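You operate a simulated robot arm through the tools that you are given. There is no shell and no other tool.

Carry out the task below with a simulated robot arm. There is one attempt and no reset: what you move stays moved.

Task
Change the air block over to the clear hose.
Fine: open the blue valve again at the end; shut the blue valve and bleed the gauge to 0 kPa before the brass plug comes off; park it in the middle rest.

The check looks at the end state, three seconds after you hand in, the way a careful person would. Anything else that was tipped, shoved, dropped, spilled or broken makes it a failure.

Robot
A 7-joint arm with a three-finger gripper, fixed in place. Base frame: the origin is on the floor under the middle of its stand, x ahead of it, y to its left, z up. Readings come in mm, rad, newtons and seconds.
With the tool pointing down near the work surface it reaches from about 420 to 920 mm from the base axis. Its first joint turns from -2.897 to 2.897 rad. Payload 2.69 kg.
The TCP is the grasp point between the finger pads, 29 mm short of the fingertips. In the tool frame z runs along the fingers and y along their closing line. The gripper opens to 120 mm; its body begins 78 mm behind the TCP.
Orientation is that of the tool frame in the base frame, as a unit quaternion [x, y, z, w]. With the fingers straight down and closing along the base's y, the tool's x points along the base's -x, its y along +y and its z along -z.

Tools
- The arm moves only by the tool step_arm. Its arguments are lists of equal length, an entry for each row: "slide": the shift along the tool's x, y, z in mm, a list of three; "rotation": the turn, a rotation vector about the tool's x, y, z in rad, a list of three. In form: {"slide": [[x, y, z], ...], "rotation": [[rx, ry, rz], ...]}. A call has 1 to 20 rows; each row is the pose to reach, as a shift and turn from the pose commanded when the call began, along the tool's axes at that moment. "hand" is the opening in per cent of the stroke, from 0 (shut) to 100 (fully open), set as the call begins (left out, the last holds). Each row takes 0.2 s and may step no farther than 50 mm and 0.15 rad from the row before; otherwise, or with a gripper value out of range, the whole call is refused. A pose out of reach is approached as far as the arm can. The call stops where the force on the tool passes 60 N (or 10 N more than at its start, if that is more) or the arm is blocked; 0.2 s more then pass. Each finger travels about 40 mm/s and halts on what it meets, pressing with about 21 N; the grip force reading is that of the motor and also rises with nothing between the fingers. The clock runs only during rows and for 0.2 s after the last one: add rows that repeat a pose to give the fingers time. It gives the time, the measured TCP pose, the force on the tool (base axes), the opening and the grip force at its end, in the units of the frame above (readings bear some noise), with the torque about the TCP (base axes, N m) and any sound that the robot's microphone picked up.
- Cameras (640 x 400 px; columns grow to the right, rows downward): "scene" is fixed at [400.4, 650.3, 1408.3]; the picture's right is [-0.98, -0.21, 0.00], its down [-0.15, 0.71, -0.69] and it looks along [0.15, -0.67, -0.73] (base axes); focal length 373 px, centre (320, 200). "wrist" rides on the gripper at [63, 0, -104] in the tool frame; the picture's right is [0.01, 1.00, 0.00], its down [-0.83, 0.00, -0.56] and it looks along [-0.56, 0.00, 0.83] (tool axes); focal length 275 px, centre (320, 200). There is no depth. A picture from a camera that has moved, and an enlarged one, comes with that camera's place and axes in the base frame and with its lens.
- snapshot(camera): a new picture of that camera. It takes no simulated time.
- lift_body(by): slides the trunk up (or, below 0, down) by that many mm; the arm rides with it, the base frame stays. It gives what a move gives, with no picture.
- zoom(camera, box): a new picture of the part [left, top, right, bottom] of that camera's present view, enlarged. It takes no simulated time.
- sign_off(): hands the job in; it is judged then, once.

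Nothing tells you positions but the pictures and the camera data. Unless the task says otherwise, let go and move clear before handing in.

The tools are called after "Request:" as name(argument=value, ...) on one line, values as JSON. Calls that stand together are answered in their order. step_arm: Moves the arm, as the interface text tells. Its arguments: {"type":"object","properties":{"slide":{"type":"array"},"rotation":{"type":"array"},"hand":{"type":"number"}},"required":["slide","rotation"]} The other tools are called the same way: lift_body (by) moves the trunk up or down; snapshot (camera) takes a picture; zoom (camera, box) takes an enlarged picture of a part of a camera's view; sign_off () hands the job in.

At the start:

```text
clock: 0.0
position: [340.1, 362.6, 1120.0]
ee_rot: [0.0, 1.0, 0.0, 0.0]
wrist_force: [0.5, 0.8, 0.2]
ft_torque: [0.01, -0.01, -0.02]
finger_gap: 120.0
grasp_force: 0.0
trunk travel left (down, up): [-575.0, 38.0]
```

scene: 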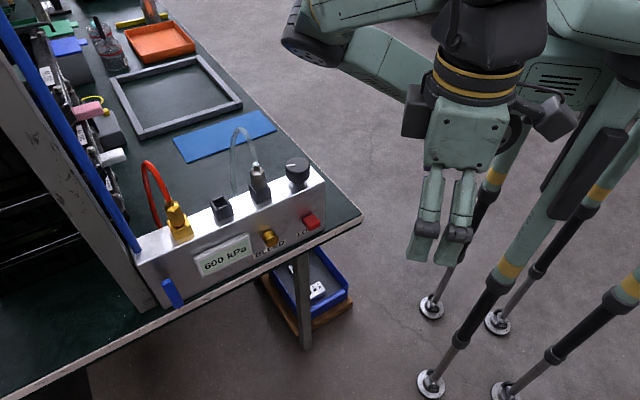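
wrist: 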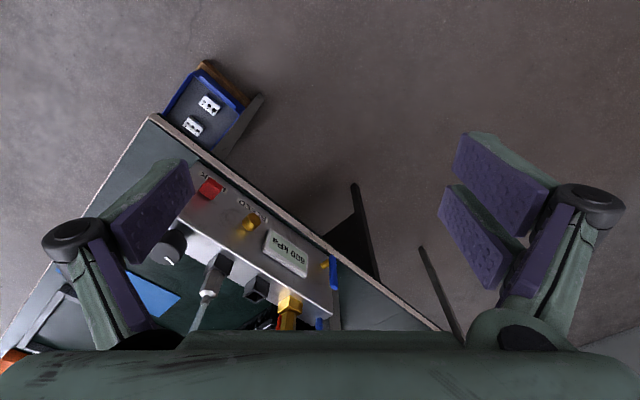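

I see an aluminium air block on a bench with a brass plug (red hose) seated, a clear hose with a grey plug in another rest, a gauge reading 600 kPa, a bleed button and a blue valve. I'll look closer before moving anything.

Request:
zoom(camera="scene", box=[120, 120, 360, 320])

Request:
zoom(camera="wrist", box=[120, 140, 360, 340])

Request:
zoom(camera="scene", box=[130, 140, 250, 240])

Request:
zoom(camera="scene", box=[130, 220, 250, 320])

Request:
zoom(camera="scene", box=[220, 120, 340, 260])

```text
2.00 times, centred on (240, 220) of scene
camera zoom: at [400.4, 650.3, 1408.3], right [-0.98, -0.21, 0.0], down [-0.15, 0.71, -0.69], along [0.15, -0.67, -0.73], focal length 746 px, centre (480, 160)
```

zoom: 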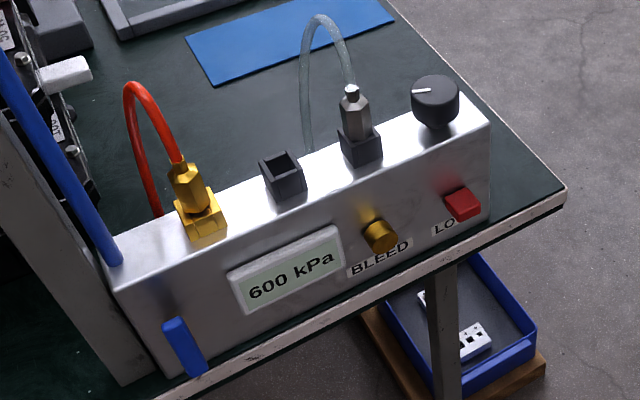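

```text
2.00 times, centred on (240, 240) of wrist
camera zoom: at [278.0, 362.0, 1223.0], right [-0.01, 1.0, 0.0], down [0.83, 0.0, 0.56], along [0.56, 0.0, -0.83], focal length 551 px, centre (480, 120)
```

zoom: 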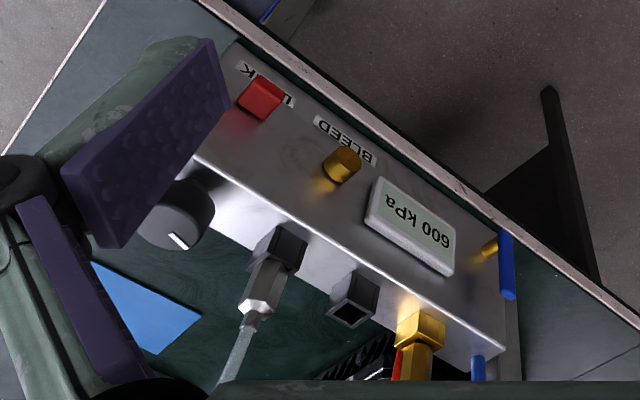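

```text
4.00 times, centred on (190, 190) of scene
camera zoom: at [400.4, 650.3, 1408.3], right [-0.98, -0.21, 0.0], down [-0.15, 0.71, -0.69], along [0.15, -0.67, -0.73], focal length 1493 px, centre (840, 240)
```

zoom: 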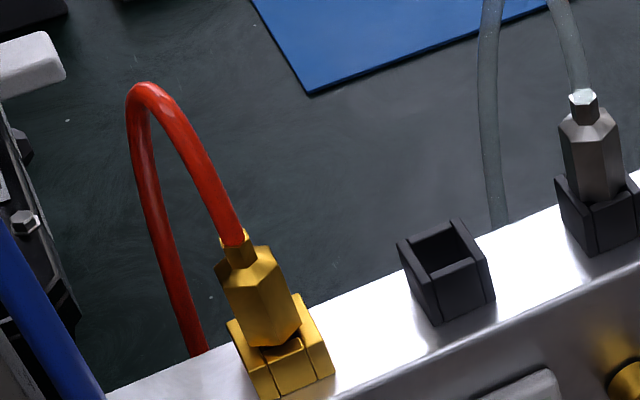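

```text
4.00 times, centred on (190, 270) of scene
camera zoom: at [400.4, 650.3, 1408.3], right [-0.98, -0.21, 0.0], down [-0.15, 0.71, -0.69], along [0.15, -0.67, -0.73], focal length 1493 px, centre (840, -80)
```

zoom: 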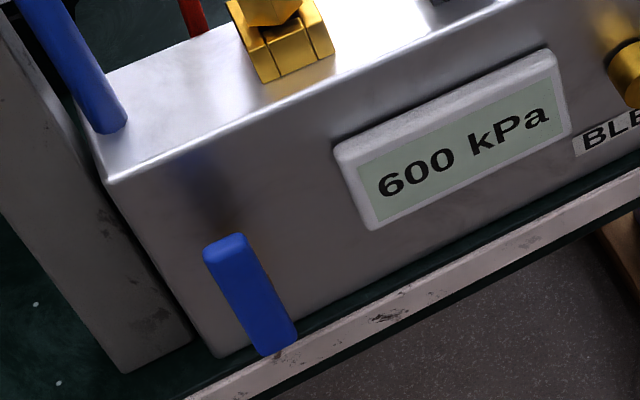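

```text
2.86 times, centred on (280, 190) of scene
camera zoom: at [400.4, 650.3, 1408.3], right [-0.98, -0.21, 0.0], down [-0.15, 0.71, -0.69], along [0.15, -0.67, -0.73], focal length 1066 px, centre (434, 229)
```

zoom: 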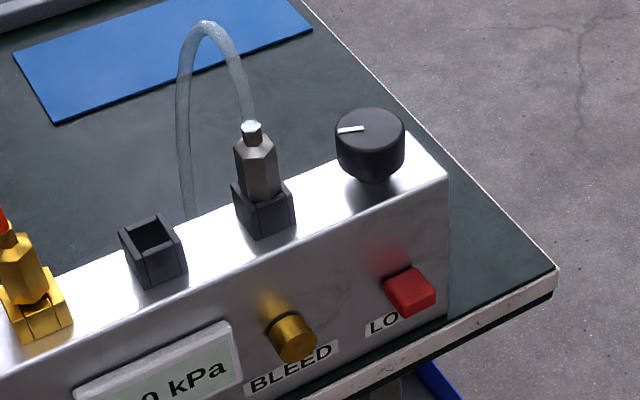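

The LOCK button is near (525, 177, 825), BLEED near (594, 236, 826) and the blue lever near (718, 388, 780–877), so the block runs about 40° off base x. Next I'll swing the wrist camera round to the front of the block, staying high, for a clearer view.

Request:
step_arm(slide=[[-26, 10, 0], [-52, 19, 0], [-78, 28, 0], [-105, 38, 0], [-131, 48, 0], [-157, 57, 0], [-157, 57, 0]], rotation=[[0, 0, 0.144], [0, 0, 0.288], [0, 0, 0.432], [0, 0, 0.576], [0, 0, 0.72], [0, 0, 0.864], [0, 0, 0.864]])

Request:
snapshot(camera="wrist")

Request:
snapshot(camera="scene")

```text
clock: 1.6
position: [498.7, 418.6, 1120.5]
ee_rot: [0.419, 0.908, 0.0, 0.0]
wrist_force: [-0.8, 0.0, 0.5]
ft_torque: [0.03, 0.0, 0.0]
finger_gap: 120.1
grasp_force: 0.2
trunk travel left (down, up): [-575.0, 38.0]
```

```text
taken
camera wrist: at [457.8, 466.7, 1223.3], right [0.76, 0.65, 0.0], down [0.54, -0.63, 0.56], along [0.36, -0.42, -0.83], focal length 275 px, centre (320, 200)
```

wrist: 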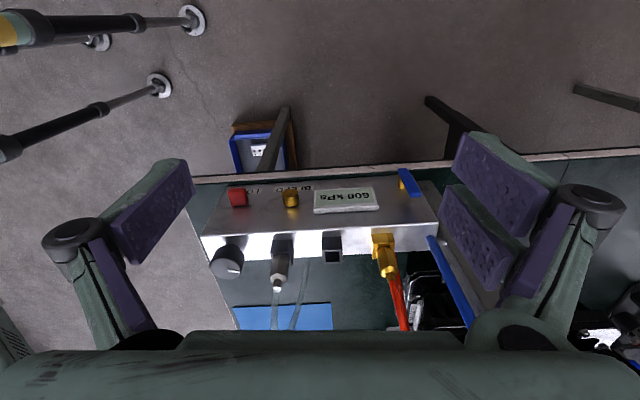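

```text
taken
```

scene: 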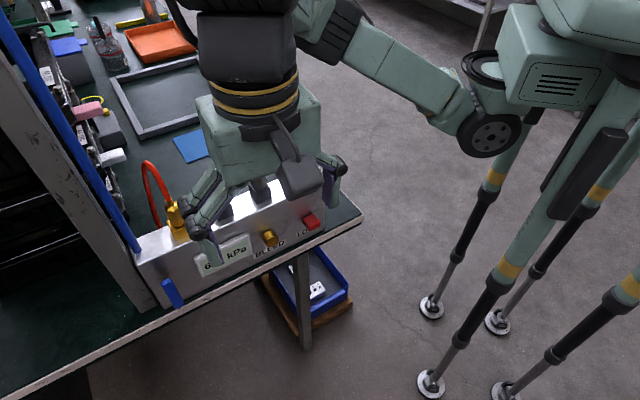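

Request:
zoom(camera="wrist", box=[190, 160, 320, 300])

Request:
zoom(camera="wrist", box=[310, 150, 470, 290])

Request:
zoom(camera="wrist", box=[190, 140, 470, 335])

```text
2.86 times, centred on (255, 230) of wrist
camera zoom: at [457.8, 466.7, 1223.3], right [0.76, 0.65, 0.0], down [0.54, -0.63, 0.56], along [0.36, -0.42, -0.83], focal length 786 px, centre (506, 114)
```

zoom: 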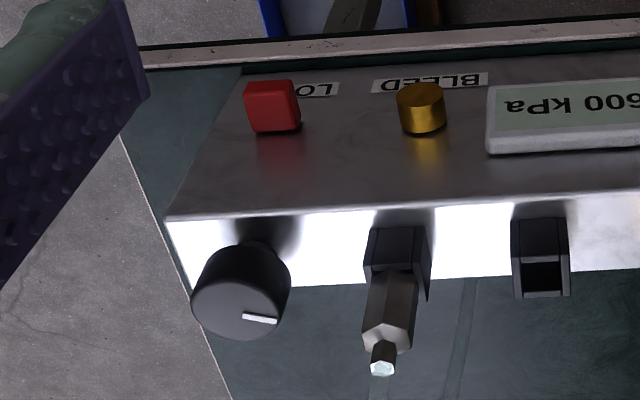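

```text
2.86 times, centred on (390, 220) of wrist
camera zoom: at [457.8, 466.7, 1223.3], right [0.76, 0.65, 0.0], down [0.54, -0.63, 0.56], along [0.36, -0.42, -0.83], focal length 786 px, centre (120, 143)
```

zoom: 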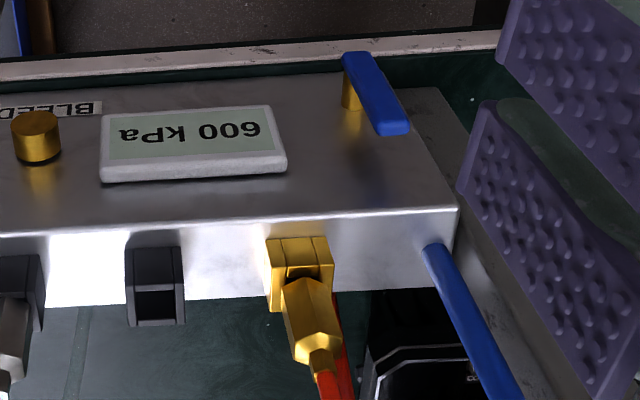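

```text
2.05 times, centred on (330, 238) of wrist
camera zoom: at [457.8, 466.7, 1223.3], right [0.76, 0.65, 0.0], down [0.54, -0.63, 0.56], along [0.36, -0.42, -0.83], focal length 565 px, centre (300, 123)
```

zoom: 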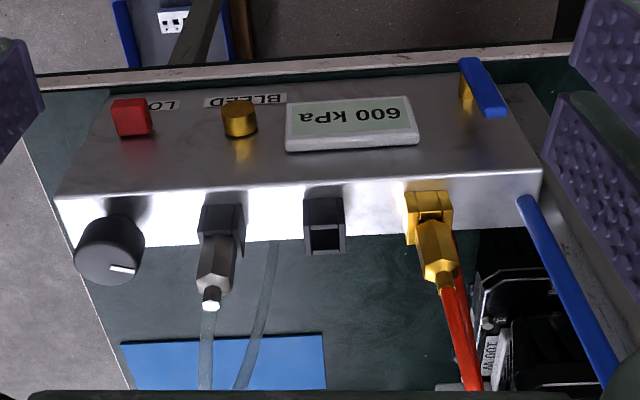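

The new view puts the block at 45° yaw with its top at about z = 892, and its front-left top corner near (767, 383). The lever seems to pivot at its lower end. I'll zoom in on the lever, the plugs and the rests before going closer.

Request:
zoom(camera="wrist", box=[380, 155, 450, 200])

Request:
zoom(camera="scene", box=[130, 230, 220, 320])

Request:
zoom(camera="wrist", box=[260, 220, 360, 300])

Request:
zoom(camera="wrist", box=[350, 220, 450, 300])

```text
8.89 times, centred on (415, 178) of wrist
camera zoom: at [457.8, 466.7, 1223.3], right [0.76, 0.65, 0.0], down [0.54, -0.63, 0.56], along [0.36, -0.42, -0.83], focal length 2447 px, centre (-524, 400)
```

zoom: 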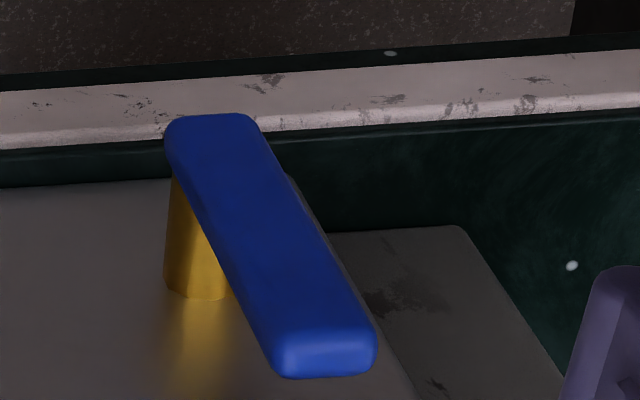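

```text
4.44 times, centred on (175, 275) of scene
camera zoom: at [400.4, 650.3, 1408.3], right [-0.98, -0.21, 0.0], down [-0.15, 0.71, -0.69], along [0.15, -0.67, -0.73], focal length 1659 px, centre (964, -133)
```

zoom: 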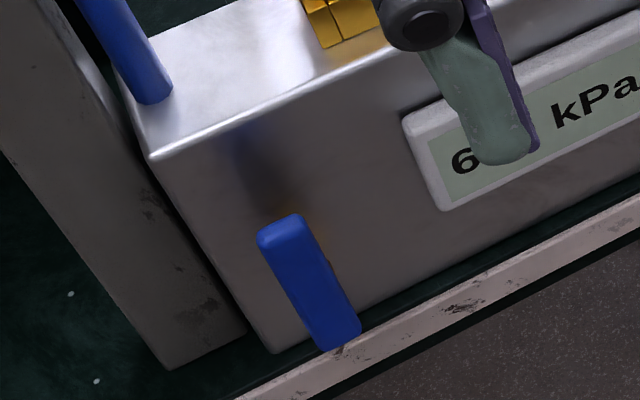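

```text
5.00 times, centred on (310, 260) of wrist
camera zoom: at [457.8, 466.7, 1223.3], right [0.76, 0.65, 0.0], down [0.54, -0.63, 0.56], along [0.36, -0.42, -0.83], focal length 1376 px, centre (370, -100)
```

zoom: 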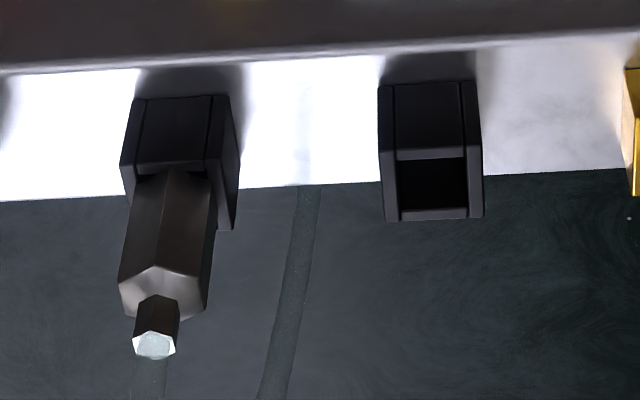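

```text
5.00 times, centred on (400, 260) of wrist
camera zoom: at [457.8, 466.7, 1223.3], right [0.76, 0.65, 0.0], down [0.54, -0.63, 0.56], along [0.36, -0.42, -0.83], focal length 1376 px, centre (-80, -100)
```

zoom: 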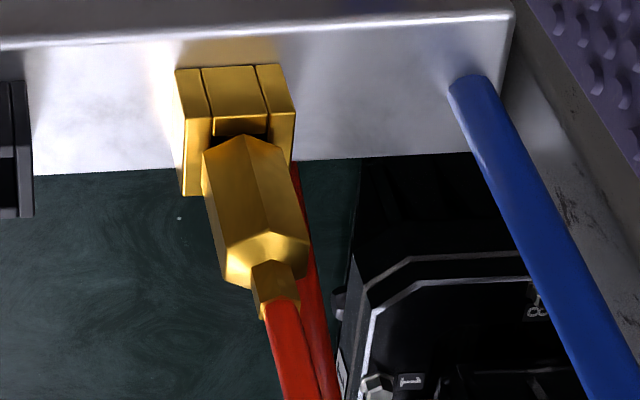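

The lever is vertical with its pivot stem near the bottom, and both hex plugs have flats facing along the block. I'll close the gripper up here in free air to learn the finger geometry.

Request:
step_arm(slide=[[0, 0, 0], [0, 0, 0], [0, 0, 0], [0, 0, 0], [0, 0, 0], [0, 0, 0], [0, 0, 0], [0, 0, 0], [0, 0, 0]], rotation=[[0, 0, 0], [0, 0, 0], [0, 0, 0], [0, 0, 0], [0, 0, 0], [0, 0, 0], [0, 0, 0], [0, 0, 0], [0, 0, 0]], hand=0)

Request:
snapshot(camera="wrist")

Request:
zoom(camera="scene", box=[120, 120, 360, 320])

```text
clock: 3.6
position: [498.3, 419.7, 1120.5]
ee_rot: [0.418, 0.908, 0.001, 0.0]
wrist_force: [0.2, 0.1, -0.1]
ft_torque: [-0.01, 0.02, 0.02]
finger_gap: 0.0
grasp_force: 20.7
trunk travel left (down, up): [-575.0, 38.0]
```

```text
taken
camera wrist: at [457.4, 466.5, 1223.3], right [0.76, 0.65, 0.0], down [0.54, -0.63, 0.56], along [0.36, -0.42, -0.83], focal length 275 px, centre (320, 200)
```

wrist: 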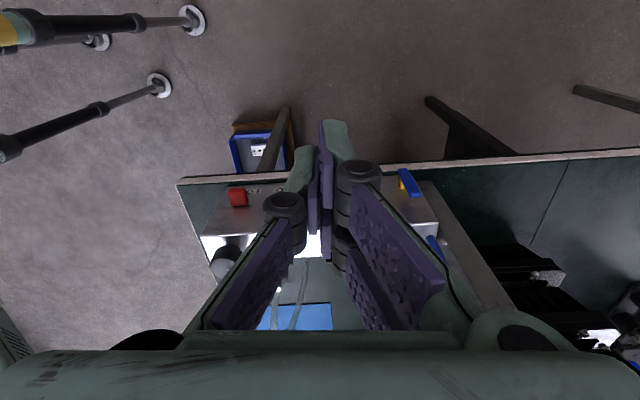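

```text
2.00 times, centred on (240, 220) of scene
camera zoom: at [400.4, 650.3, 1408.3], right [-0.98, -0.21, 0.0], down [-0.15, 0.71, -0.69], along [0.15, -0.67, -0.73], focal length 746 px, centre (480, 160)
```

zoom: 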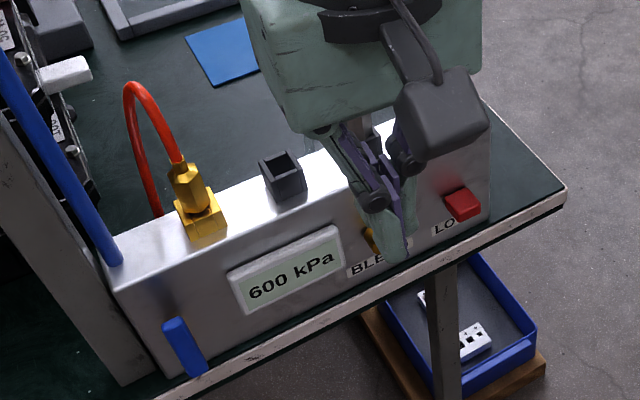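

The fingers meet cleanly when shut: one on the −y side, two on the +y side, about 40 mm wide across x. I want the tool horizontal and facing the block with the camera above, so I'll roll the hand round in free air first.

Request:
step_arm(slide=[[0, 0, 0], [0, 0, 0], [0, 0, 0], [0, 0, 0], [0, 0, 0], [0, 0, 0], [0, 0, 0], [0, 0, 0], [0, 0, 0], [0, 0, 0], [0, 0, 0], [0, 0, 0], [0, 0, 0], [0, 0, 0], [0, 0, 0], [0, 0, 0], [0, 0, 0], [0, 0, 0], [0, 0, 0], [0, 0, 0]], rotation=[[0, 0, -0.147], [0, 0, -0.294], [0, 0, -0.441], [0, 0, -0.588], [0, 0, -0.735], [0, 0, -0.882], [0, 0, -1.029], [0, 0, -1.176], [0, 0, -1.323], [0, 0, -1.47], [0, 0, -1.617], [0, 0, -1.764], [0, 0, -1.911], [0, 0, -2.058], [0, 0, -2.205], [0, 0, -2.352], [0, 0, -2.499], [0, 0, -2.646], [0, 0, -2.793], [0, 0, -2.94]])

```text
clock: 7.8
position: [497.4, 420.5, 1120.7]
ee_rot: [0.862, -0.506, 0.0, 0.0]
wrist_force: [0.1, -0.2, -0.1]
ft_torque: [-0.02, 0.02, -0.01]
finger_gap: 0.0
grasp_force: 21.3
trunk travel left (down, up): [-575.0, 38.0]
```

The roll worked. I'll finish the yaw to line up with the block at 45°, then tilt the tool to horizontal.

Request:
step_arm(slide=[[0, 0, 0], [0, 0, 0], [0, 0, 0]], rotation=[[0, 0, -0.138], [0, 0, -0.276], [0, 0, -0.276]])

Request:
step_arm(slide=[[0, 0, 0], [0, 0, 0], [0, 0, 0], [0, 0, 0], [0, 0, 0], [0, 0, 0], [0, 0, 0], [0, 0, 0], [0, 0, 0], [0, 0, 0], [0, 0, 0], [0, 0, 0]], rotation=[[0, 0.143, 0], [0, 0.286, 0], [0, 0.429, 0], [0, 0.572, 0], [0, 0.715, 0], [0, 0.858, 0], [0, 1.001, 0], [0, 1.144, 0], [0, 1.287, 0], [0, 1.43, 0], [0, 1.571, 0], [0, 1.571, 0]])

Request:
snapshot(camera="wrist")

Request:
snapshot(camera="scene")

```text
clock: 8.6
position: [496.7, 419.1, 1119.8]
ee_rot: [0.923, -0.384, 0.001, 0.0]
wrist_force: [-0.4, -0.5, 0.0]
ft_torque: [0.0, 0.0, -0.04]
finger_gap: 0.0
grasp_force: 21.0
trunk travel left (down, up): [-575.0, 38.0]
```

```text
clock: 11.2
position: [642.6, 462.2, 1033.6]
ee_rot: [0.725, -0.264, 0.602, 0.205]
wrist_force: [0.6, 0.1, -0.1]
ft_torque: [-0.01, -0.02, 0.03]
finger_gap: 0.3
grasp_force: 20.7
out of reach, approached as far as the arm can: row 1, 2, 3, 4, 5, 6, 7, 8, 9, 10, 11, 12
trunk travel left (down, up): [-575.0, 38.0]
```

```text
taken
camera wrist: at [570.8, 518.1, 1113.6], right [-0.63, -0.78, -0.02], down [-0.54, 0.45, -0.71], along [0.56, -0.44, -0.7], focal length 275 px, centre (320, 200)
```

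wrist: 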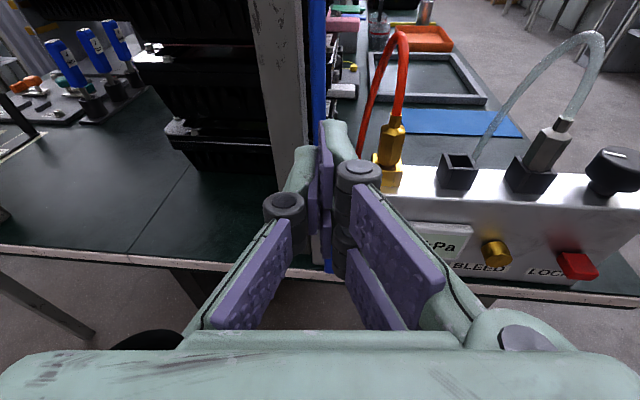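

```text
taken
```

scene: 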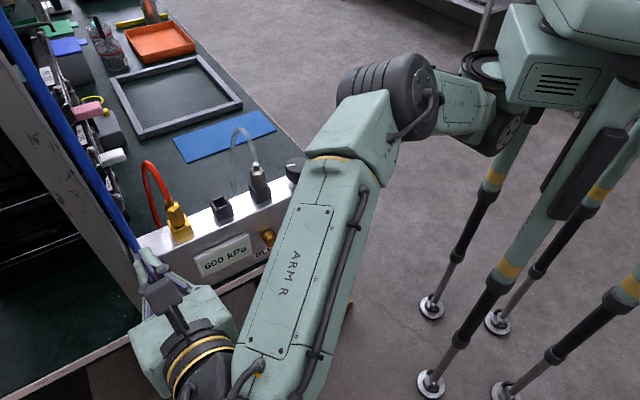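

The orientation is nearly right (tilted about 79°), but the arm ran out of reach and the hand drifted to about (643, 462, 1034), still clear of everything. I'll test with a small move to see how commands now behave.

Request:
step_arm(slide=[[10, 0, 0], [20, 0, 0], [20, 0, 0]], rotation=[[0, 0, 0], [0, 0, 0], [0, 0, 0]])

```text
clock: 12.0
position: [647.0, 464.7, 1048.7]
ee_rot: [0.725, -0.265, 0.602, 0.206]
wrist_force: [0.2, 0.9, 0.5]
ft_torque: [0.02, -0.01, 0.0]
finger_gap: 0.0
grasp_force: 21.0
out of reach, approached as far as the arm can: row 2, 3
trunk travel left (down, up): [-575.0, 38.0]
```

Moves start from the pose actually reached, and going up is what limits the reach. I'll go down toward working height in front of the block and square up the orientation.

Request:
step_arm(slide=[[-22, 12, 3], [-44, 24, 6], [-66, 36, 10], [-87, 48, 13], [-87, 48, 13]], rotation=[[-0.026, 0.048, -0.003], [-0.053, 0.096, -0.005], [-0.079, 0.143, -0.008], [-0.105, 0.191, -0.01], [-0.105, 0.191, -0.01]])

Request:
snapshot(camera="wrist")

Request:
snapshot(camera="scene")

```text
clock: 13.2
position: [671.0, 410.1, 977.3]
ee_rot: [0.694, -0.258, 0.632, 0.23]
wrist_force: [0.7, 0.0, 0.2]
ft_torque: [0.04, 0.02, 0.02]
finger_gap: 0.2
grasp_force: 21.0
out of reach, approached as far as the arm can: row 1, 2, 3, 4, 5
trunk travel left (down, up): [-575.0, 38.0]
```

```text
taken
camera wrist: at [595.7, 473.4, 1049.0], right [-0.65, -0.76, 0.0], down [-0.48, 0.41, -0.77], along [0.59, -0.5, -0.63], focal length 275 px, centre (320, 200)
```

wrist: 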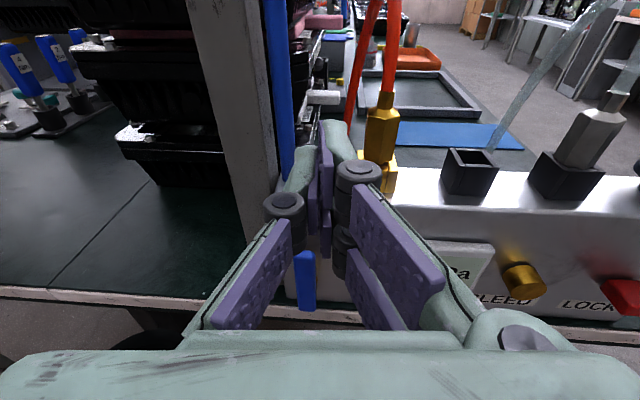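

```text
taken
```

scene: 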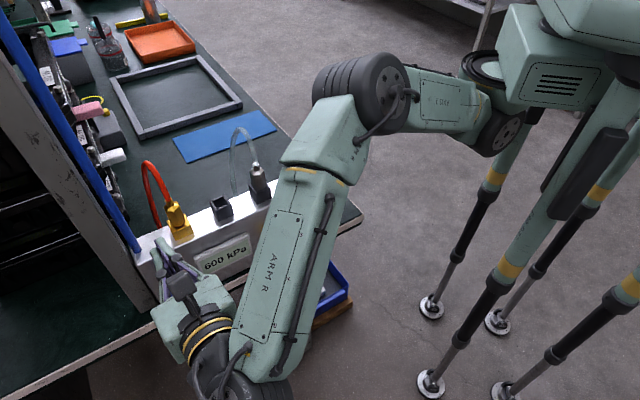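

The arm drifts when the wrist hits its limit in this camera-above roll, probably a final-joint limit. I'll roll the hand about its own axis toward the camera-below side, starting with a small part of the turn. The fingers are about 60 mm clear of the block face.

Request:
step_arm(slide=[[0, 0, -8], [0, 0, -16], [0, 0, -24], [0, 0, -32], [0, 0, -40]], rotation=[[0, 0, 0.14], [0, 0, 0.28], [0, 0, 0.42], [0, 0, 0.56], [0, 0, 0.7]])

```text
clock: 14.4
position: [656.2, 426.0, 980.8]
ee_rot: [0.571, -0.48, 0.666, -0.008]
wrist_force: [-0.3, 0.0, 0.0]
ft_torque: [0.0, 0.0, 0.01]
finger_gap: 0.0
grasp_force: 20.3
out of reach, approached as far as the arm can: row 2, 3, 4, 5
trunk travel left (down, up): [-575.0, 38.0]
```

Rolling is fine while retreating is limited. I'll finish the roll to camera-below.

Request:
step_arm(slide=[[0, 0, 0], [0, 0, 0], [0, 0, 0], [0, 0, 0], [0, 0, 0], [0, 0, 0], [0, 0, 0], [0, 0, 0], [0, 0, 0], [0, 0, 0], [0, 0, 0], [0, 0, 0], [0, 0, 0], [0, 0, 0], [0, 0, 0], [0, 0, 0], [0, 0, 0]], rotation=[[0, 0, 0.145], [0, 0, 0.29], [0, 0, 0.435], [0, 0, 0.58], [0, 0, 0.725], [0, 0, 0.87], [0, 0, 1.015], [0, 0, 1.16], [0, 0, 1.305], [0, 0, 1.45], [0, 0, 1.595], [0, 0, 1.74], [0, 0, 1.885], [0, 0, 2.03], [0, 0, 2.175], [0, 0, 2.32], [0, 0, 2.44]])

Request:
snapshot(camera="wrist")

Request:
snapshot(camera="scene")

```text
clock: 18.0
position: [666.6, 420.1, 978.5]
ee_rot: [0.257, 0.697, -0.226, 0.63]
wrist_force: [0.9, -0.4, -0.4]
ft_torque: [0.0, -0.02, 0.01]
finger_gap: 0.0
grasp_force: 20.7
out of reach, approached as far as the arm can: row 1, 2, 3, 4, 5, 6, 7, 8, 9, 10, 11, 12, 13, 14, 15, 16, 17
trunk travel left (down, up): [-575.0, 38.0]
```

```text
taken
camera wrist: at [582.0, 492.0, 926.4], right [0.64, 0.77, 0.0], down [-0.36, 0.3, 0.88], along [0.68, -0.57, 0.47], focal length 275 px, centre (320, 200)
```

wrist: 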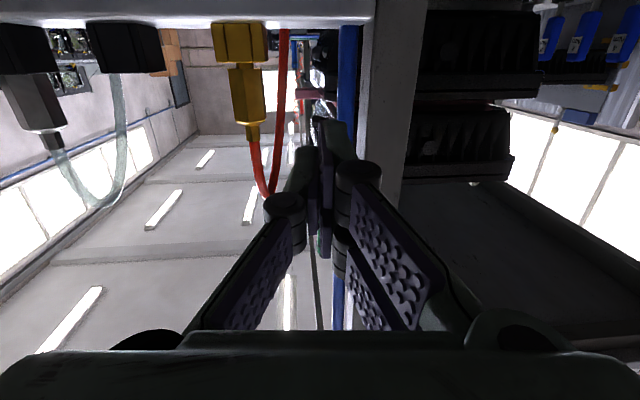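

```text
taken
```

scene: 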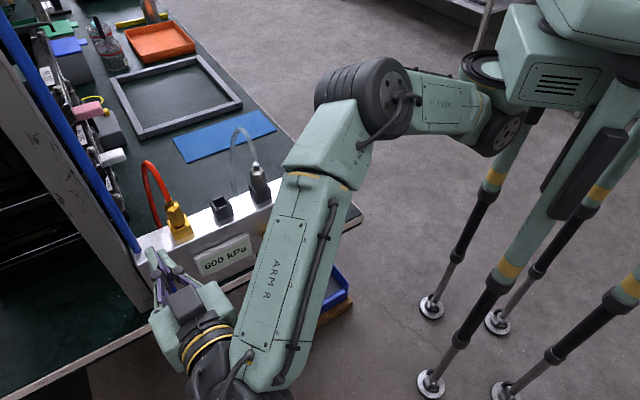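

The camera-below view gives a clean side-on look at the plugs. The limit is in the wrist bend, so I'll use a less steep tilt of about 52° from vertical, squared to the block, and back off a little.

Request:
step_arm(slide=[[-4, -9, -6], [-8, -18, -12], [-11, -28, -18], [-15, -37, -24], [-19, -46, -31], [-19, -46, -31]], rotation=[[0.017, 0.112, 0.005], [0.034, 0.224, 0.01], [0.051, 0.336, 0.015], [0.068, 0.447, 0.02], [0.085, 0.559, 0.025], [0.085, 0.559, 0.025]])

Request:
snapshot(camera="wrist")

Request:
snapshot(camera="scene")

```text
clock: 19.4
position: [626.4, 411.0, 985.3]
ee_rot: [0.347, 0.828, -0.172, 0.406]
wrist_force: [-0.1, 0.9, -0.4]
ft_torque: [-0.01, -0.01, 0.03]
finger_gap: 0.0
grasp_force: 20.8
out of reach, approached as far as the arm can: row 2, 3, 4, 5, 6
trunk travel left (down, up): [-575.0, 38.0]
```

```text
taken
camera wrist: at [541.1, 497.9, 998.1], right [0.71, 0.7, -0.01], down [0.05, -0.04, 1.0], along [0.7, -0.71, -0.07], focal length 275 px, centre (320, 200)
```

wrist: 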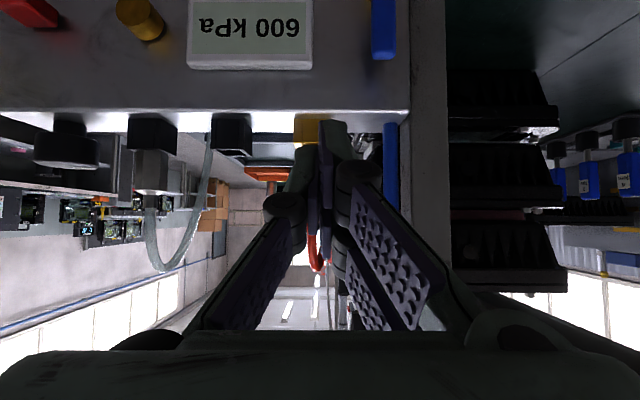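

```text
taken
```

scene: 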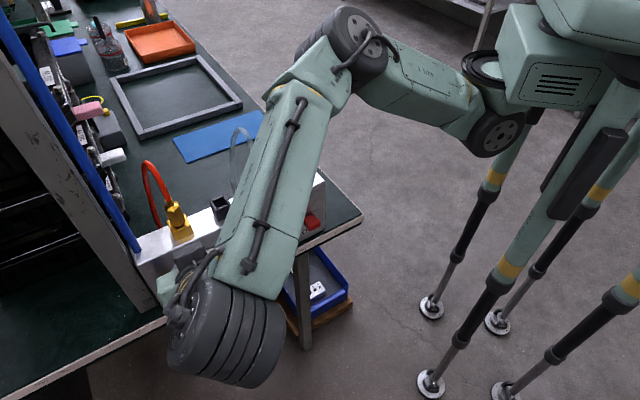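

This is a level, squared front view (upside down, so world-up is image-down). I'll zoom in to measure things accurately.

Request:
zoom(camera="wrist", box=[0, 0, 160, 100])

Request:
zoom(camera="wrist", box=[180, 0, 340, 100])

Request:
zoom(camera="wrist", box=[300, 0, 460, 100])

Request:
zoom(camera="wrist", box=[20, 90, 180, 190])

Request:
zoom(camera="wrist", box=[180, 90, 340, 190])

```text
4.00 times, centred on (80, 50) of wrist
camera zoom: at [541.1, 497.9, 998.1], right [0.71, 0.7, -0.01], down [0.05, -0.04, 1.0], along [0.7, -0.71, -0.07], focal length 1101 px, centre (1280, 800)
```

zoom: 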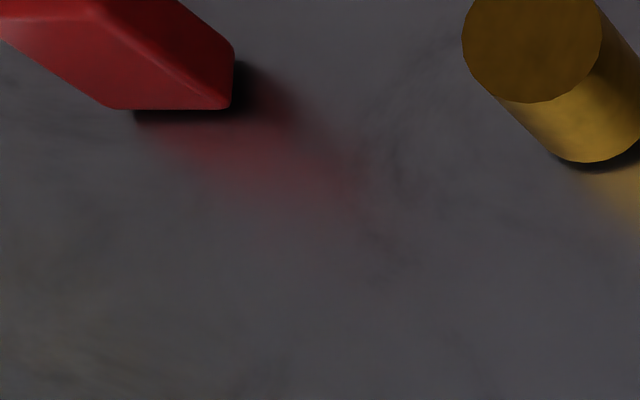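

```text
4.00 times, centred on (260, 50) of wrist
camera zoom: at [541.1, 497.9, 998.1], right [0.71, 0.7, -0.01], down [0.05, -0.04, 1.0], along [0.7, -0.71, -0.07], focal length 1101 px, centre (560, 800)
```

zoom: 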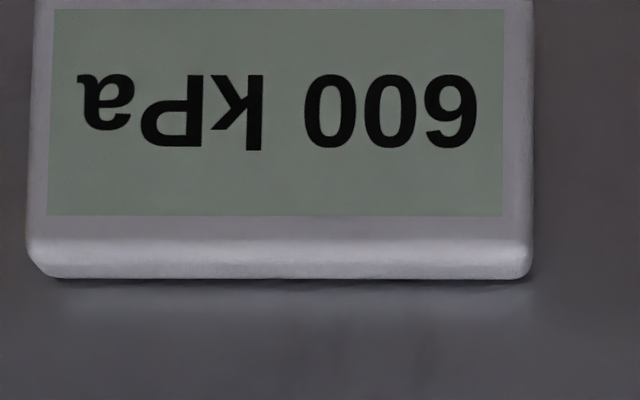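

```text
4.00 times, centred on (380, 50) of wrist
camera zoom: at [541.1, 497.9, 998.1], right [0.71, 0.7, -0.01], down [0.05, -0.04, 1.0], along [0.7, -0.71, -0.07], focal length 1101 px, centre (80, 800)
```

zoom: 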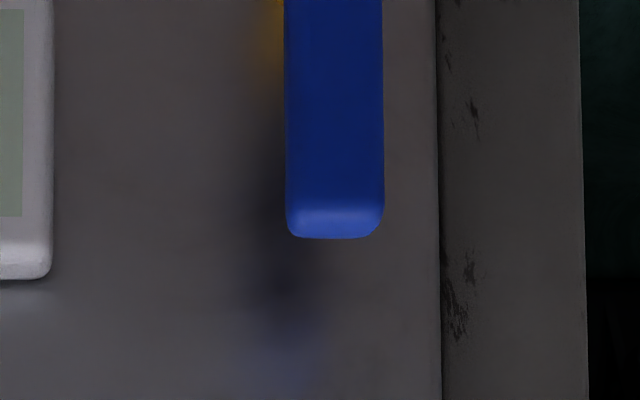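

```text
4.00 times, centred on (100, 140) of wrist
camera zoom: at [541.1, 497.9, 998.1], right [0.71, 0.7, -0.01], down [0.05, -0.04, 1.0], along [0.7, -0.71, -0.07], focal length 1101 px, centre (1200, 440)
```

zoom: 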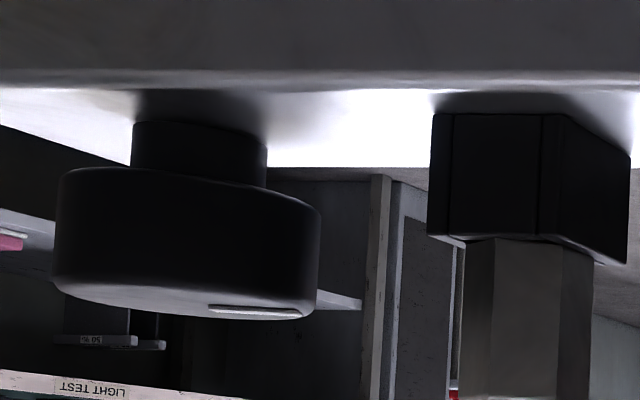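

```text
4.00 times, centred on (260, 140) of wrist
camera zoom: at [541.1, 497.9, 998.1], right [0.71, 0.7, -0.01], down [0.05, -0.04, 1.0], along [0.7, -0.71, -0.07], focal length 1101 px, centre (560, 440)
```

zoom: 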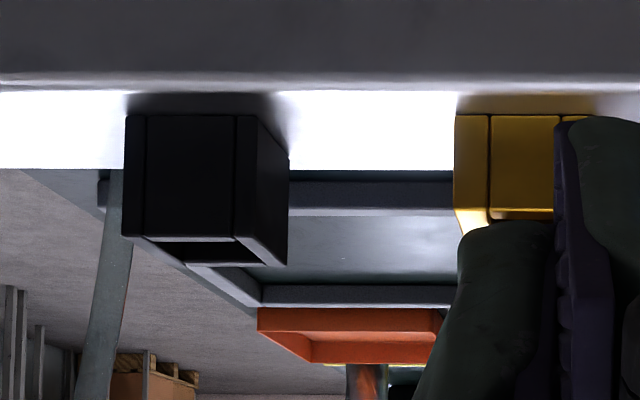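

From two wrist views I place the block face at n ≈ −260 (n being my outward face normal) and the block top at z ≈ 908. The ports and rests sit along the block at e ≈ 725, 650 and 575. The lever is at e ≈ 781, z 779–875, pivoting near z ≈ 798, and BLEED is at e ≈ 583, z ≈ 834.

Next I'll move to a spot in front and to the far side of the lever, staying about 60 mm clear.

Request:
step_arm(slide=[[23, 21, 19], [46, 42, 37], [69, 63, 56], [92, 84, 75], [92, 84, 75]], rotation=[[0, 0, 0], [0, 0, 0], [0, 0, 0], [0, 0, 0], [0, 0, 0]])

Request:
snapshot(camera="wrist")

Request:
snapshot(camera="scene")

```text
clock: 20.6
position: [689.1, 467.7, 866.7]
ee_rot: [0.346, 0.828, -0.171, 0.407]
wrist_force: [0.0, 0.0, -0.1]
ft_torque: [-0.03, -0.03, 0.01]
finger_gap: 0.0
grasp_force: 20.8
trunk travel left (down, up): [-575.0, 38.0]
```

```text
taken
camera wrist: at [603.1, 554.4, 878.4], right [0.71, 0.7, -0.01], down [0.05, -0.04, 1.0], along [0.7, -0.71, -0.07], focal length 275 px, centre (320, 200)
```

wrist: 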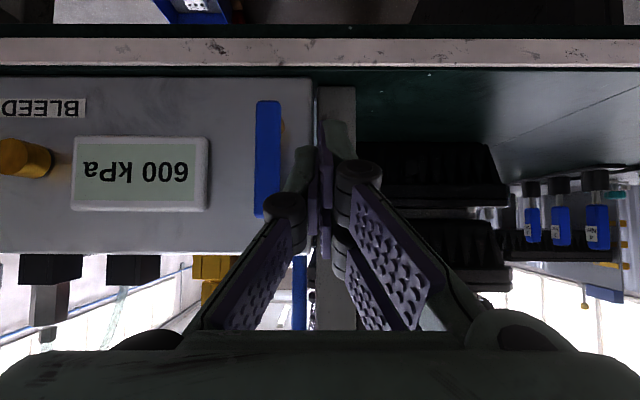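

```text
taken
```

scene: 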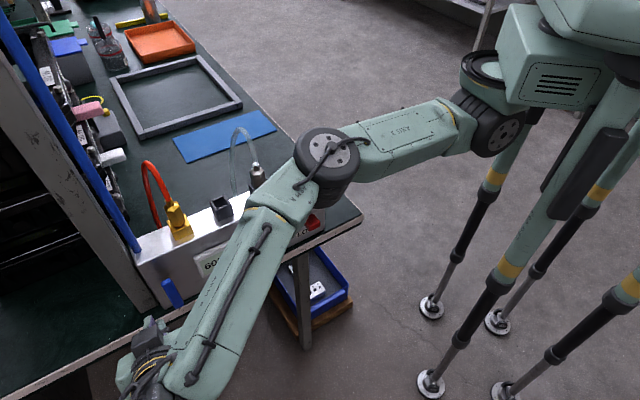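

The arm reached the target exactly and I have a face-on view of the lever. I'll zoom in on it to pin down its ends and pivot.

Request:
zoom(camera="wrist", box=[200, 80, 360, 230])

Request:
zoom(camera="wrist", box=[0, 40, 220, 230])

```text
2.67 times, centred on (280, 155) of wrist
camera zoom: at [603.1, 554.4, 878.4], right [0.71, 0.7, -0.01], down [0.05, -0.04, 1.0], along [0.7, -0.71, -0.07], focal length 734 px, centre (427, 320)
```

zoom: 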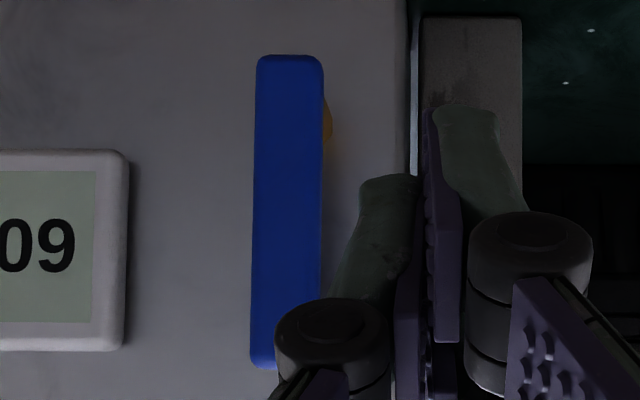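

```text
2.11 times, centred on (110, 135) of wrist
camera zoom: at [603.1, 554.4, 878.4], right [0.71, 0.7, -0.01], down [0.05, -0.04, 1.0], along [0.7, -0.71, -0.07], focal length 580 px, centre (762, 337)
```

zoom: 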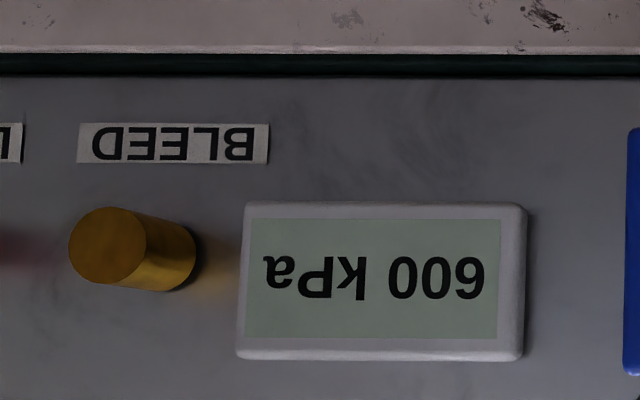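

The lever spans z ≈ 791–878 at e ≈ 779, with its stem near z ≈ 808. I'll slide the closed fingertips in beside the lever on its far side, keeping clear of the face and post, and check before pushing.

Request:
step_arm(slide=[[-10, -2, 10], [-20, -3, 21], [-31, -4, 31], [-41, -5, 42], [-41, -5, 42]], rotation=[[0, 0, 0], [0, 0, 0], [0, 0, 0], [0, 0, 0], [0, 0, 0]])

Request:
zoom(camera="wrist", box=[160, 40, 400, 240])

Request:
zoom(camera="scene", box=[100, 200, 260, 340])

```text
clock: 21.8
position: [724.7, 423.1, 874.9]
ee_rot: [0.347, 0.828, -0.172, 0.406]
wrist_force: [-1.2, -0.7, 0.4]
ft_torque: [-0.02, -0.03, 0.02]
finger_gap: 0.0
grasp_force: 21.7
trunk travel left (down, up): [-575.0, 38.0]
```

```text
2.00 times, centred on (280, 140) of wrist
camera zoom: at [640.2, 509.4, 886.1], right [0.71, 0.7, -0.01], down [0.05, -0.04, 1.0], along [0.7, -0.71, -0.07], focal length 551 px, centre (400, 320)
```

zoom: 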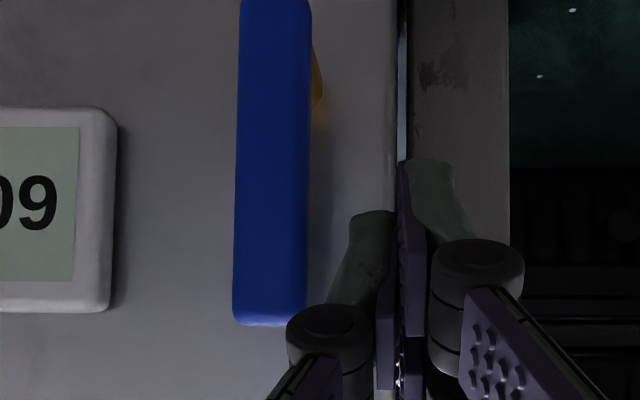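

```text
2.86 times, centred on (180, 270) of scene
camera zoom: at [400.4, 650.3, 1408.3], right [-0.98, -0.21, 0.0], down [-0.15, 0.71, -0.69], along [0.15, -0.67, -0.73], focal length 1066 px, centre (720, 0)
```

zoom: 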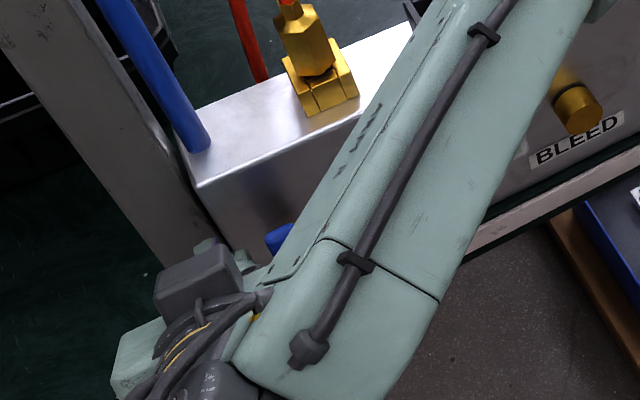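

The fingertips are beside the lever with no contact. I'll push the lever top toward the gauge, which is clockwise seen from the front and the usual closing direction, starting with the first part of the arc.

Request:
step_arm(slide=[[0, -10, 0], [-1.6, -18, -1.2], [-2.8, -26.4, -2.1], [-2.8, -35, -2.1], [-1.8, -43, -1.4]], rotation=[[0, 0, 0], [0, 0, 0], [0, 0, 0], [0, 0, 0], [0, 0, 0]])

Request:
snapshot(camera="wrist")

```text
clock: 23.0
position: [693.3, 393.1, 876.8]
ee_rot: [0.346, 0.828, -0.173, 0.407]
wrist_force: [0.1, 0.2, 0.2]
ft_torque: [0.0, 0.0, 0.03]
finger_gap: 0.1
grasp_force: 20.9
trunk travel left (down, up): [-575.0, 38.0]
```

```text
taken
camera wrist: at [609.3, 479.1, 887.6], right [0.71, 0.7, -0.01], down [0.05, -0.04, 1.0], along [0.7, -0.71, -0.07], focal length 275 px, centre (320, 200)
```

wrist: 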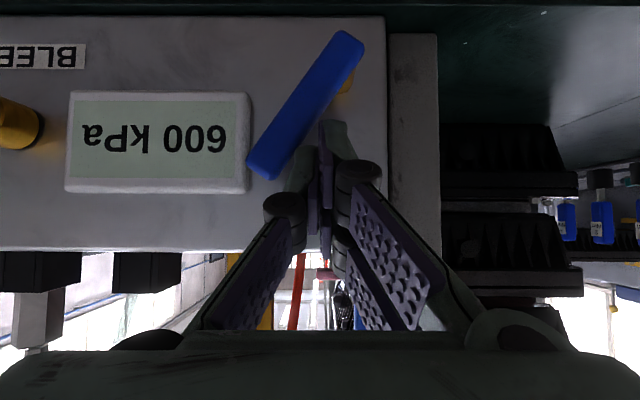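

The lever turns freely and is at about 36° toward the gauge. I'll continue along the arc.

Request:
step_arm(slide=[[1.6, -7.2, 1.2], [4.2, -14.9, 3.2], [7.5, -21.7, 5.8], [11.5, -27.9, 8.9], [16.1, -33.2, 12.4], [21.1, -37.8, 16.3]], rotation=[[0, 0, 0], [0, 0, 0], [0, 0, 0], [0, 0, 0], [0, 0, 0], [0, 0, 0]])

Request:
snapshot(camera="wrist")

```text
clock: 24.4
position: [666.6, 366.5, 849.4]
ee_rot: [0.346, 0.828, -0.172, 0.406]
wrist_force: [-1.3, 2.0, 0.2]
ft_torque: [0.03, -0.02, 0.0]
finger_gap: 0.1
grasp_force: 20.7
trunk travel left (down, up): [-575.0, 38.0]
```

```text
taken
camera wrist: at [582.4, 452.7, 861.3], right [0.71, 0.7, -0.01], down [0.05, -0.04, 1.0], along [0.7, -0.71, -0.07], focal length 275 px, centre (320, 200)
```

wrist: 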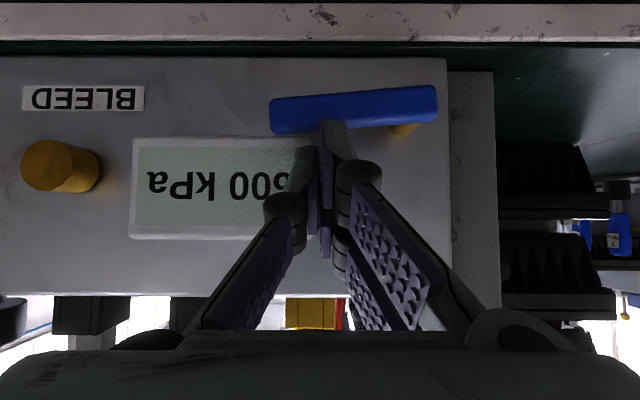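

The lever is about 4–5° short of horizontal. I'll nudge down a few more millimetres in small steps and watch the force.

Request:
step_arm(slide=[[1.6, 0, 1.2], [3.2, 0, 2.4], [4.7, 0, 3.7]], rotation=[[0, 0, 0], [0, 0, 0], [0, 0, 0]])

Request:
zoom(camera="wrist", box=[220, 40, 460, 190])

```text
clock: 25.2
position: [666.9, 367.6, 844.3]
ee_rot: [0.346, 0.828, -0.17, 0.407]
wrist_force: [-3.0, 1.0, 4.9]
ft_torque: [0.04, 0.03, 0.0]
finger_gap: 0.0
grasp_force: 21.3
trunk travel left (down, up): [-575.0, 38.0]
```

```text
2.67 times, centred on (340, 115) of wrist
camera zoom: at [582.1, 452.8, 856.1], right [0.71, 0.7, -0.01], down [0.05, -0.04, 1.0], along [0.7, -0.71, -0.07], focal length 734 px, centre (267, 427)
```

zoom: 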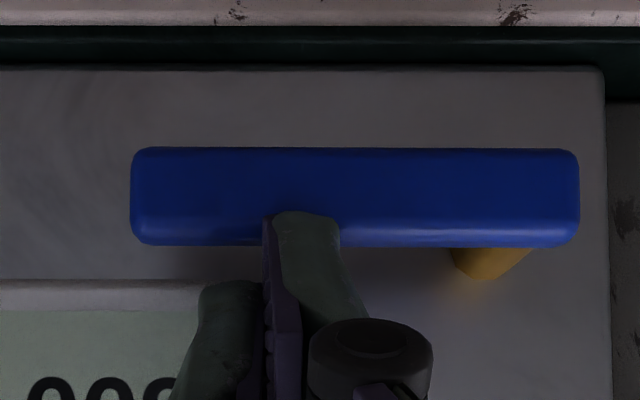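

The lever looks horizontal and the force is starting to build. I'll push one more millimetre or so to confirm it's at its stop.

Request:
step_arm(slide=[[1.2, 0, 0.9]], rotation=[[0, 0, 0]])

Request:
zoom(camera="wrist", box=[100, 40, 460, 240])

```text
clock: 25.6
position: [667.6, 367.0, 842.8]
ee_rot: [0.347, 0.827, -0.171, 0.407]
wrist_force: [-3.7, 3.3, 10.2]
ft_torque: [0.08, -0.02, -0.01]
finger_gap: 0.0
grasp_force: 20.7
trunk travel left (down, up): [-575.0, 38.0]
```

```text
1.78 times, centred on (280, 140) of wrist
camera zoom: at [581.8, 453.2, 855.3], right [0.71, 0.7, 0.0], down [0.05, -0.04, 1.0], along [0.7, -0.71, -0.07], focal length 489 px, centre (391, 307)
```

zoom: 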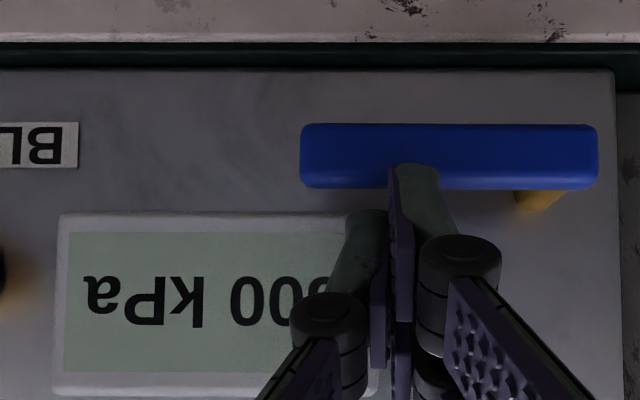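

The lever is hard on its closed stop with the reaction rising to about 10 N. I'll back away and move in front of the BLEED button.

Request:
step_arm(slide=[[-4.7, 0, -3.7], [12, 0, -28.6], [31.6, 0, -53.9], [34.3, -38, -52.6], [34.3, -76, -52.6], [38.3, -114, -49.5], [42.3, -152.6, -46.4], [42.3, -152.6, -46.4]], rotation=[[0, 0, 0], [0, 0, 0], [0, 0, 0], [0, 0, 0], [0, 0, 0], [0, 0, 0], [0, 0, 0], [0, 0, 0]])

Request:
snapshot(camera="wrist")

Request:
snapshot(camera="scene")

```text
clock: 27.4
position: [514.0, 303.4, 835.9]
ee_rot: [0.347, 0.827, -0.172, 0.407]
wrist_force: [0.4, 0.2, 0.1]
ft_torque: [0.01, -0.02, 0.0]
finger_gap: 0.1
grasp_force: 20.6
trunk travel left (down, up): [-575.0, 38.0]
```

```text
taken
camera wrist: at [429.7, 390.2, 848.6], right [0.71, 0.7, -0.01], down [0.05, -0.04, 1.0], along [0.7, -0.71, -0.07], focal length 275 px, centre (320, 200)
```

wrist: 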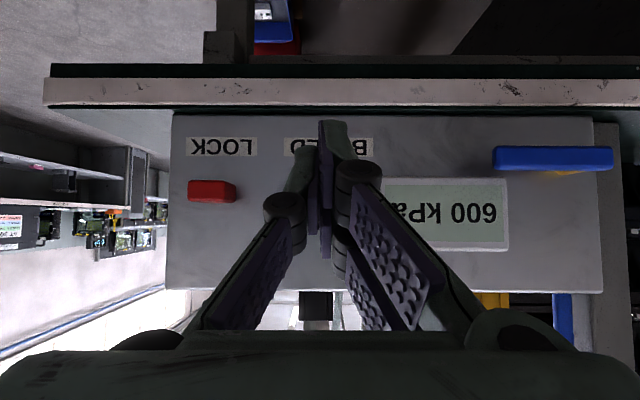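

```text
taken
```

scene: 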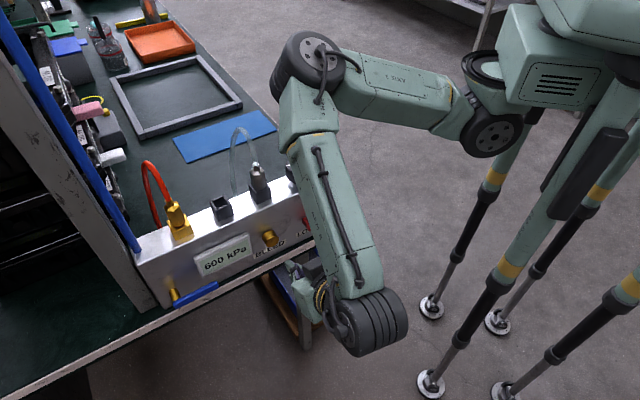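

The valve lever is shut and the gauge still reads 600 kPa. The fingertips are centred in front of BLEED, so I'll ease them in along the face normal.

Request:
step_arm(slide=[[-12, 0, 16], [-24, 0, 32], [-28, 0, 36], [-30.6, 0, 39.6]], rotation=[[0, 0, 0], [0, 0, 0], [0, 0, 0], [0, 0, 0]])

Request:
zoom(camera="scene", box=[200, 180, 360, 300])

Request:
snapshot(camera="wrist")

```text
clock: 28.4
position: [548.9, 270.3, 836.8]
ee_rot: [0.346, 0.828, -0.172, 0.406]
wrist_force: [-5.0, 5.8, 1.1]
ft_torque: [0.01, -0.01, 0.06]
finger_gap: 0.3
grasp_force: 20.6
trunk travel left (down, up): [-575.0, 38.0]
heard: click
```

```text
3.33 times, centred on (280, 240) of scene
camera zoom: at [400.4, 650.3, 1408.3], right [-0.98, -0.21, 0.0], down [-0.15, 0.71, -0.69], along [0.15, -0.67, -0.73], focal length 1244 px, centre (453, 67)
```

zoom: 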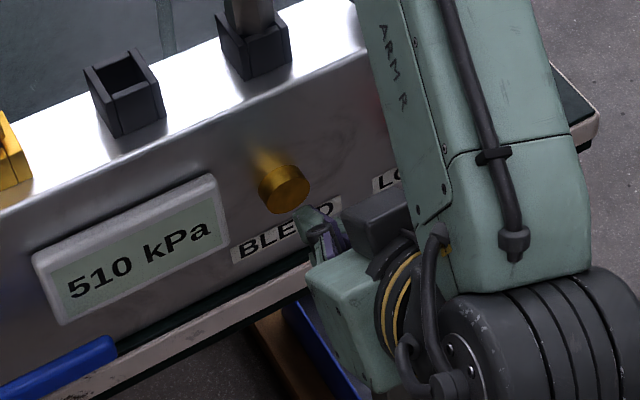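

```text
taken
camera wrist: at [464.0, 355.8, 848.7], right [0.71, 0.7, -0.01], down [0.05, -0.04, 1.0], along [0.7, -0.71, -0.07], focal length 275 px, centre (320, 200)
```

wrist: 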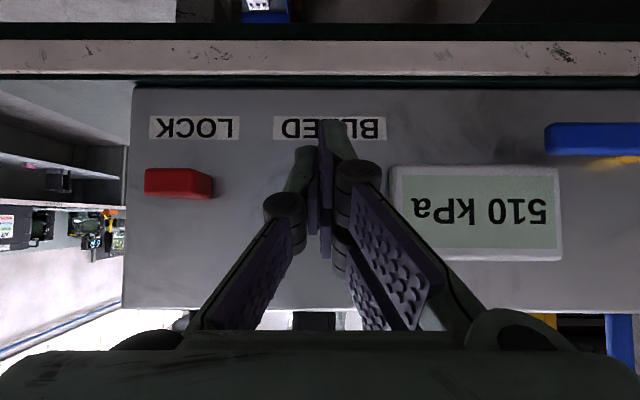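

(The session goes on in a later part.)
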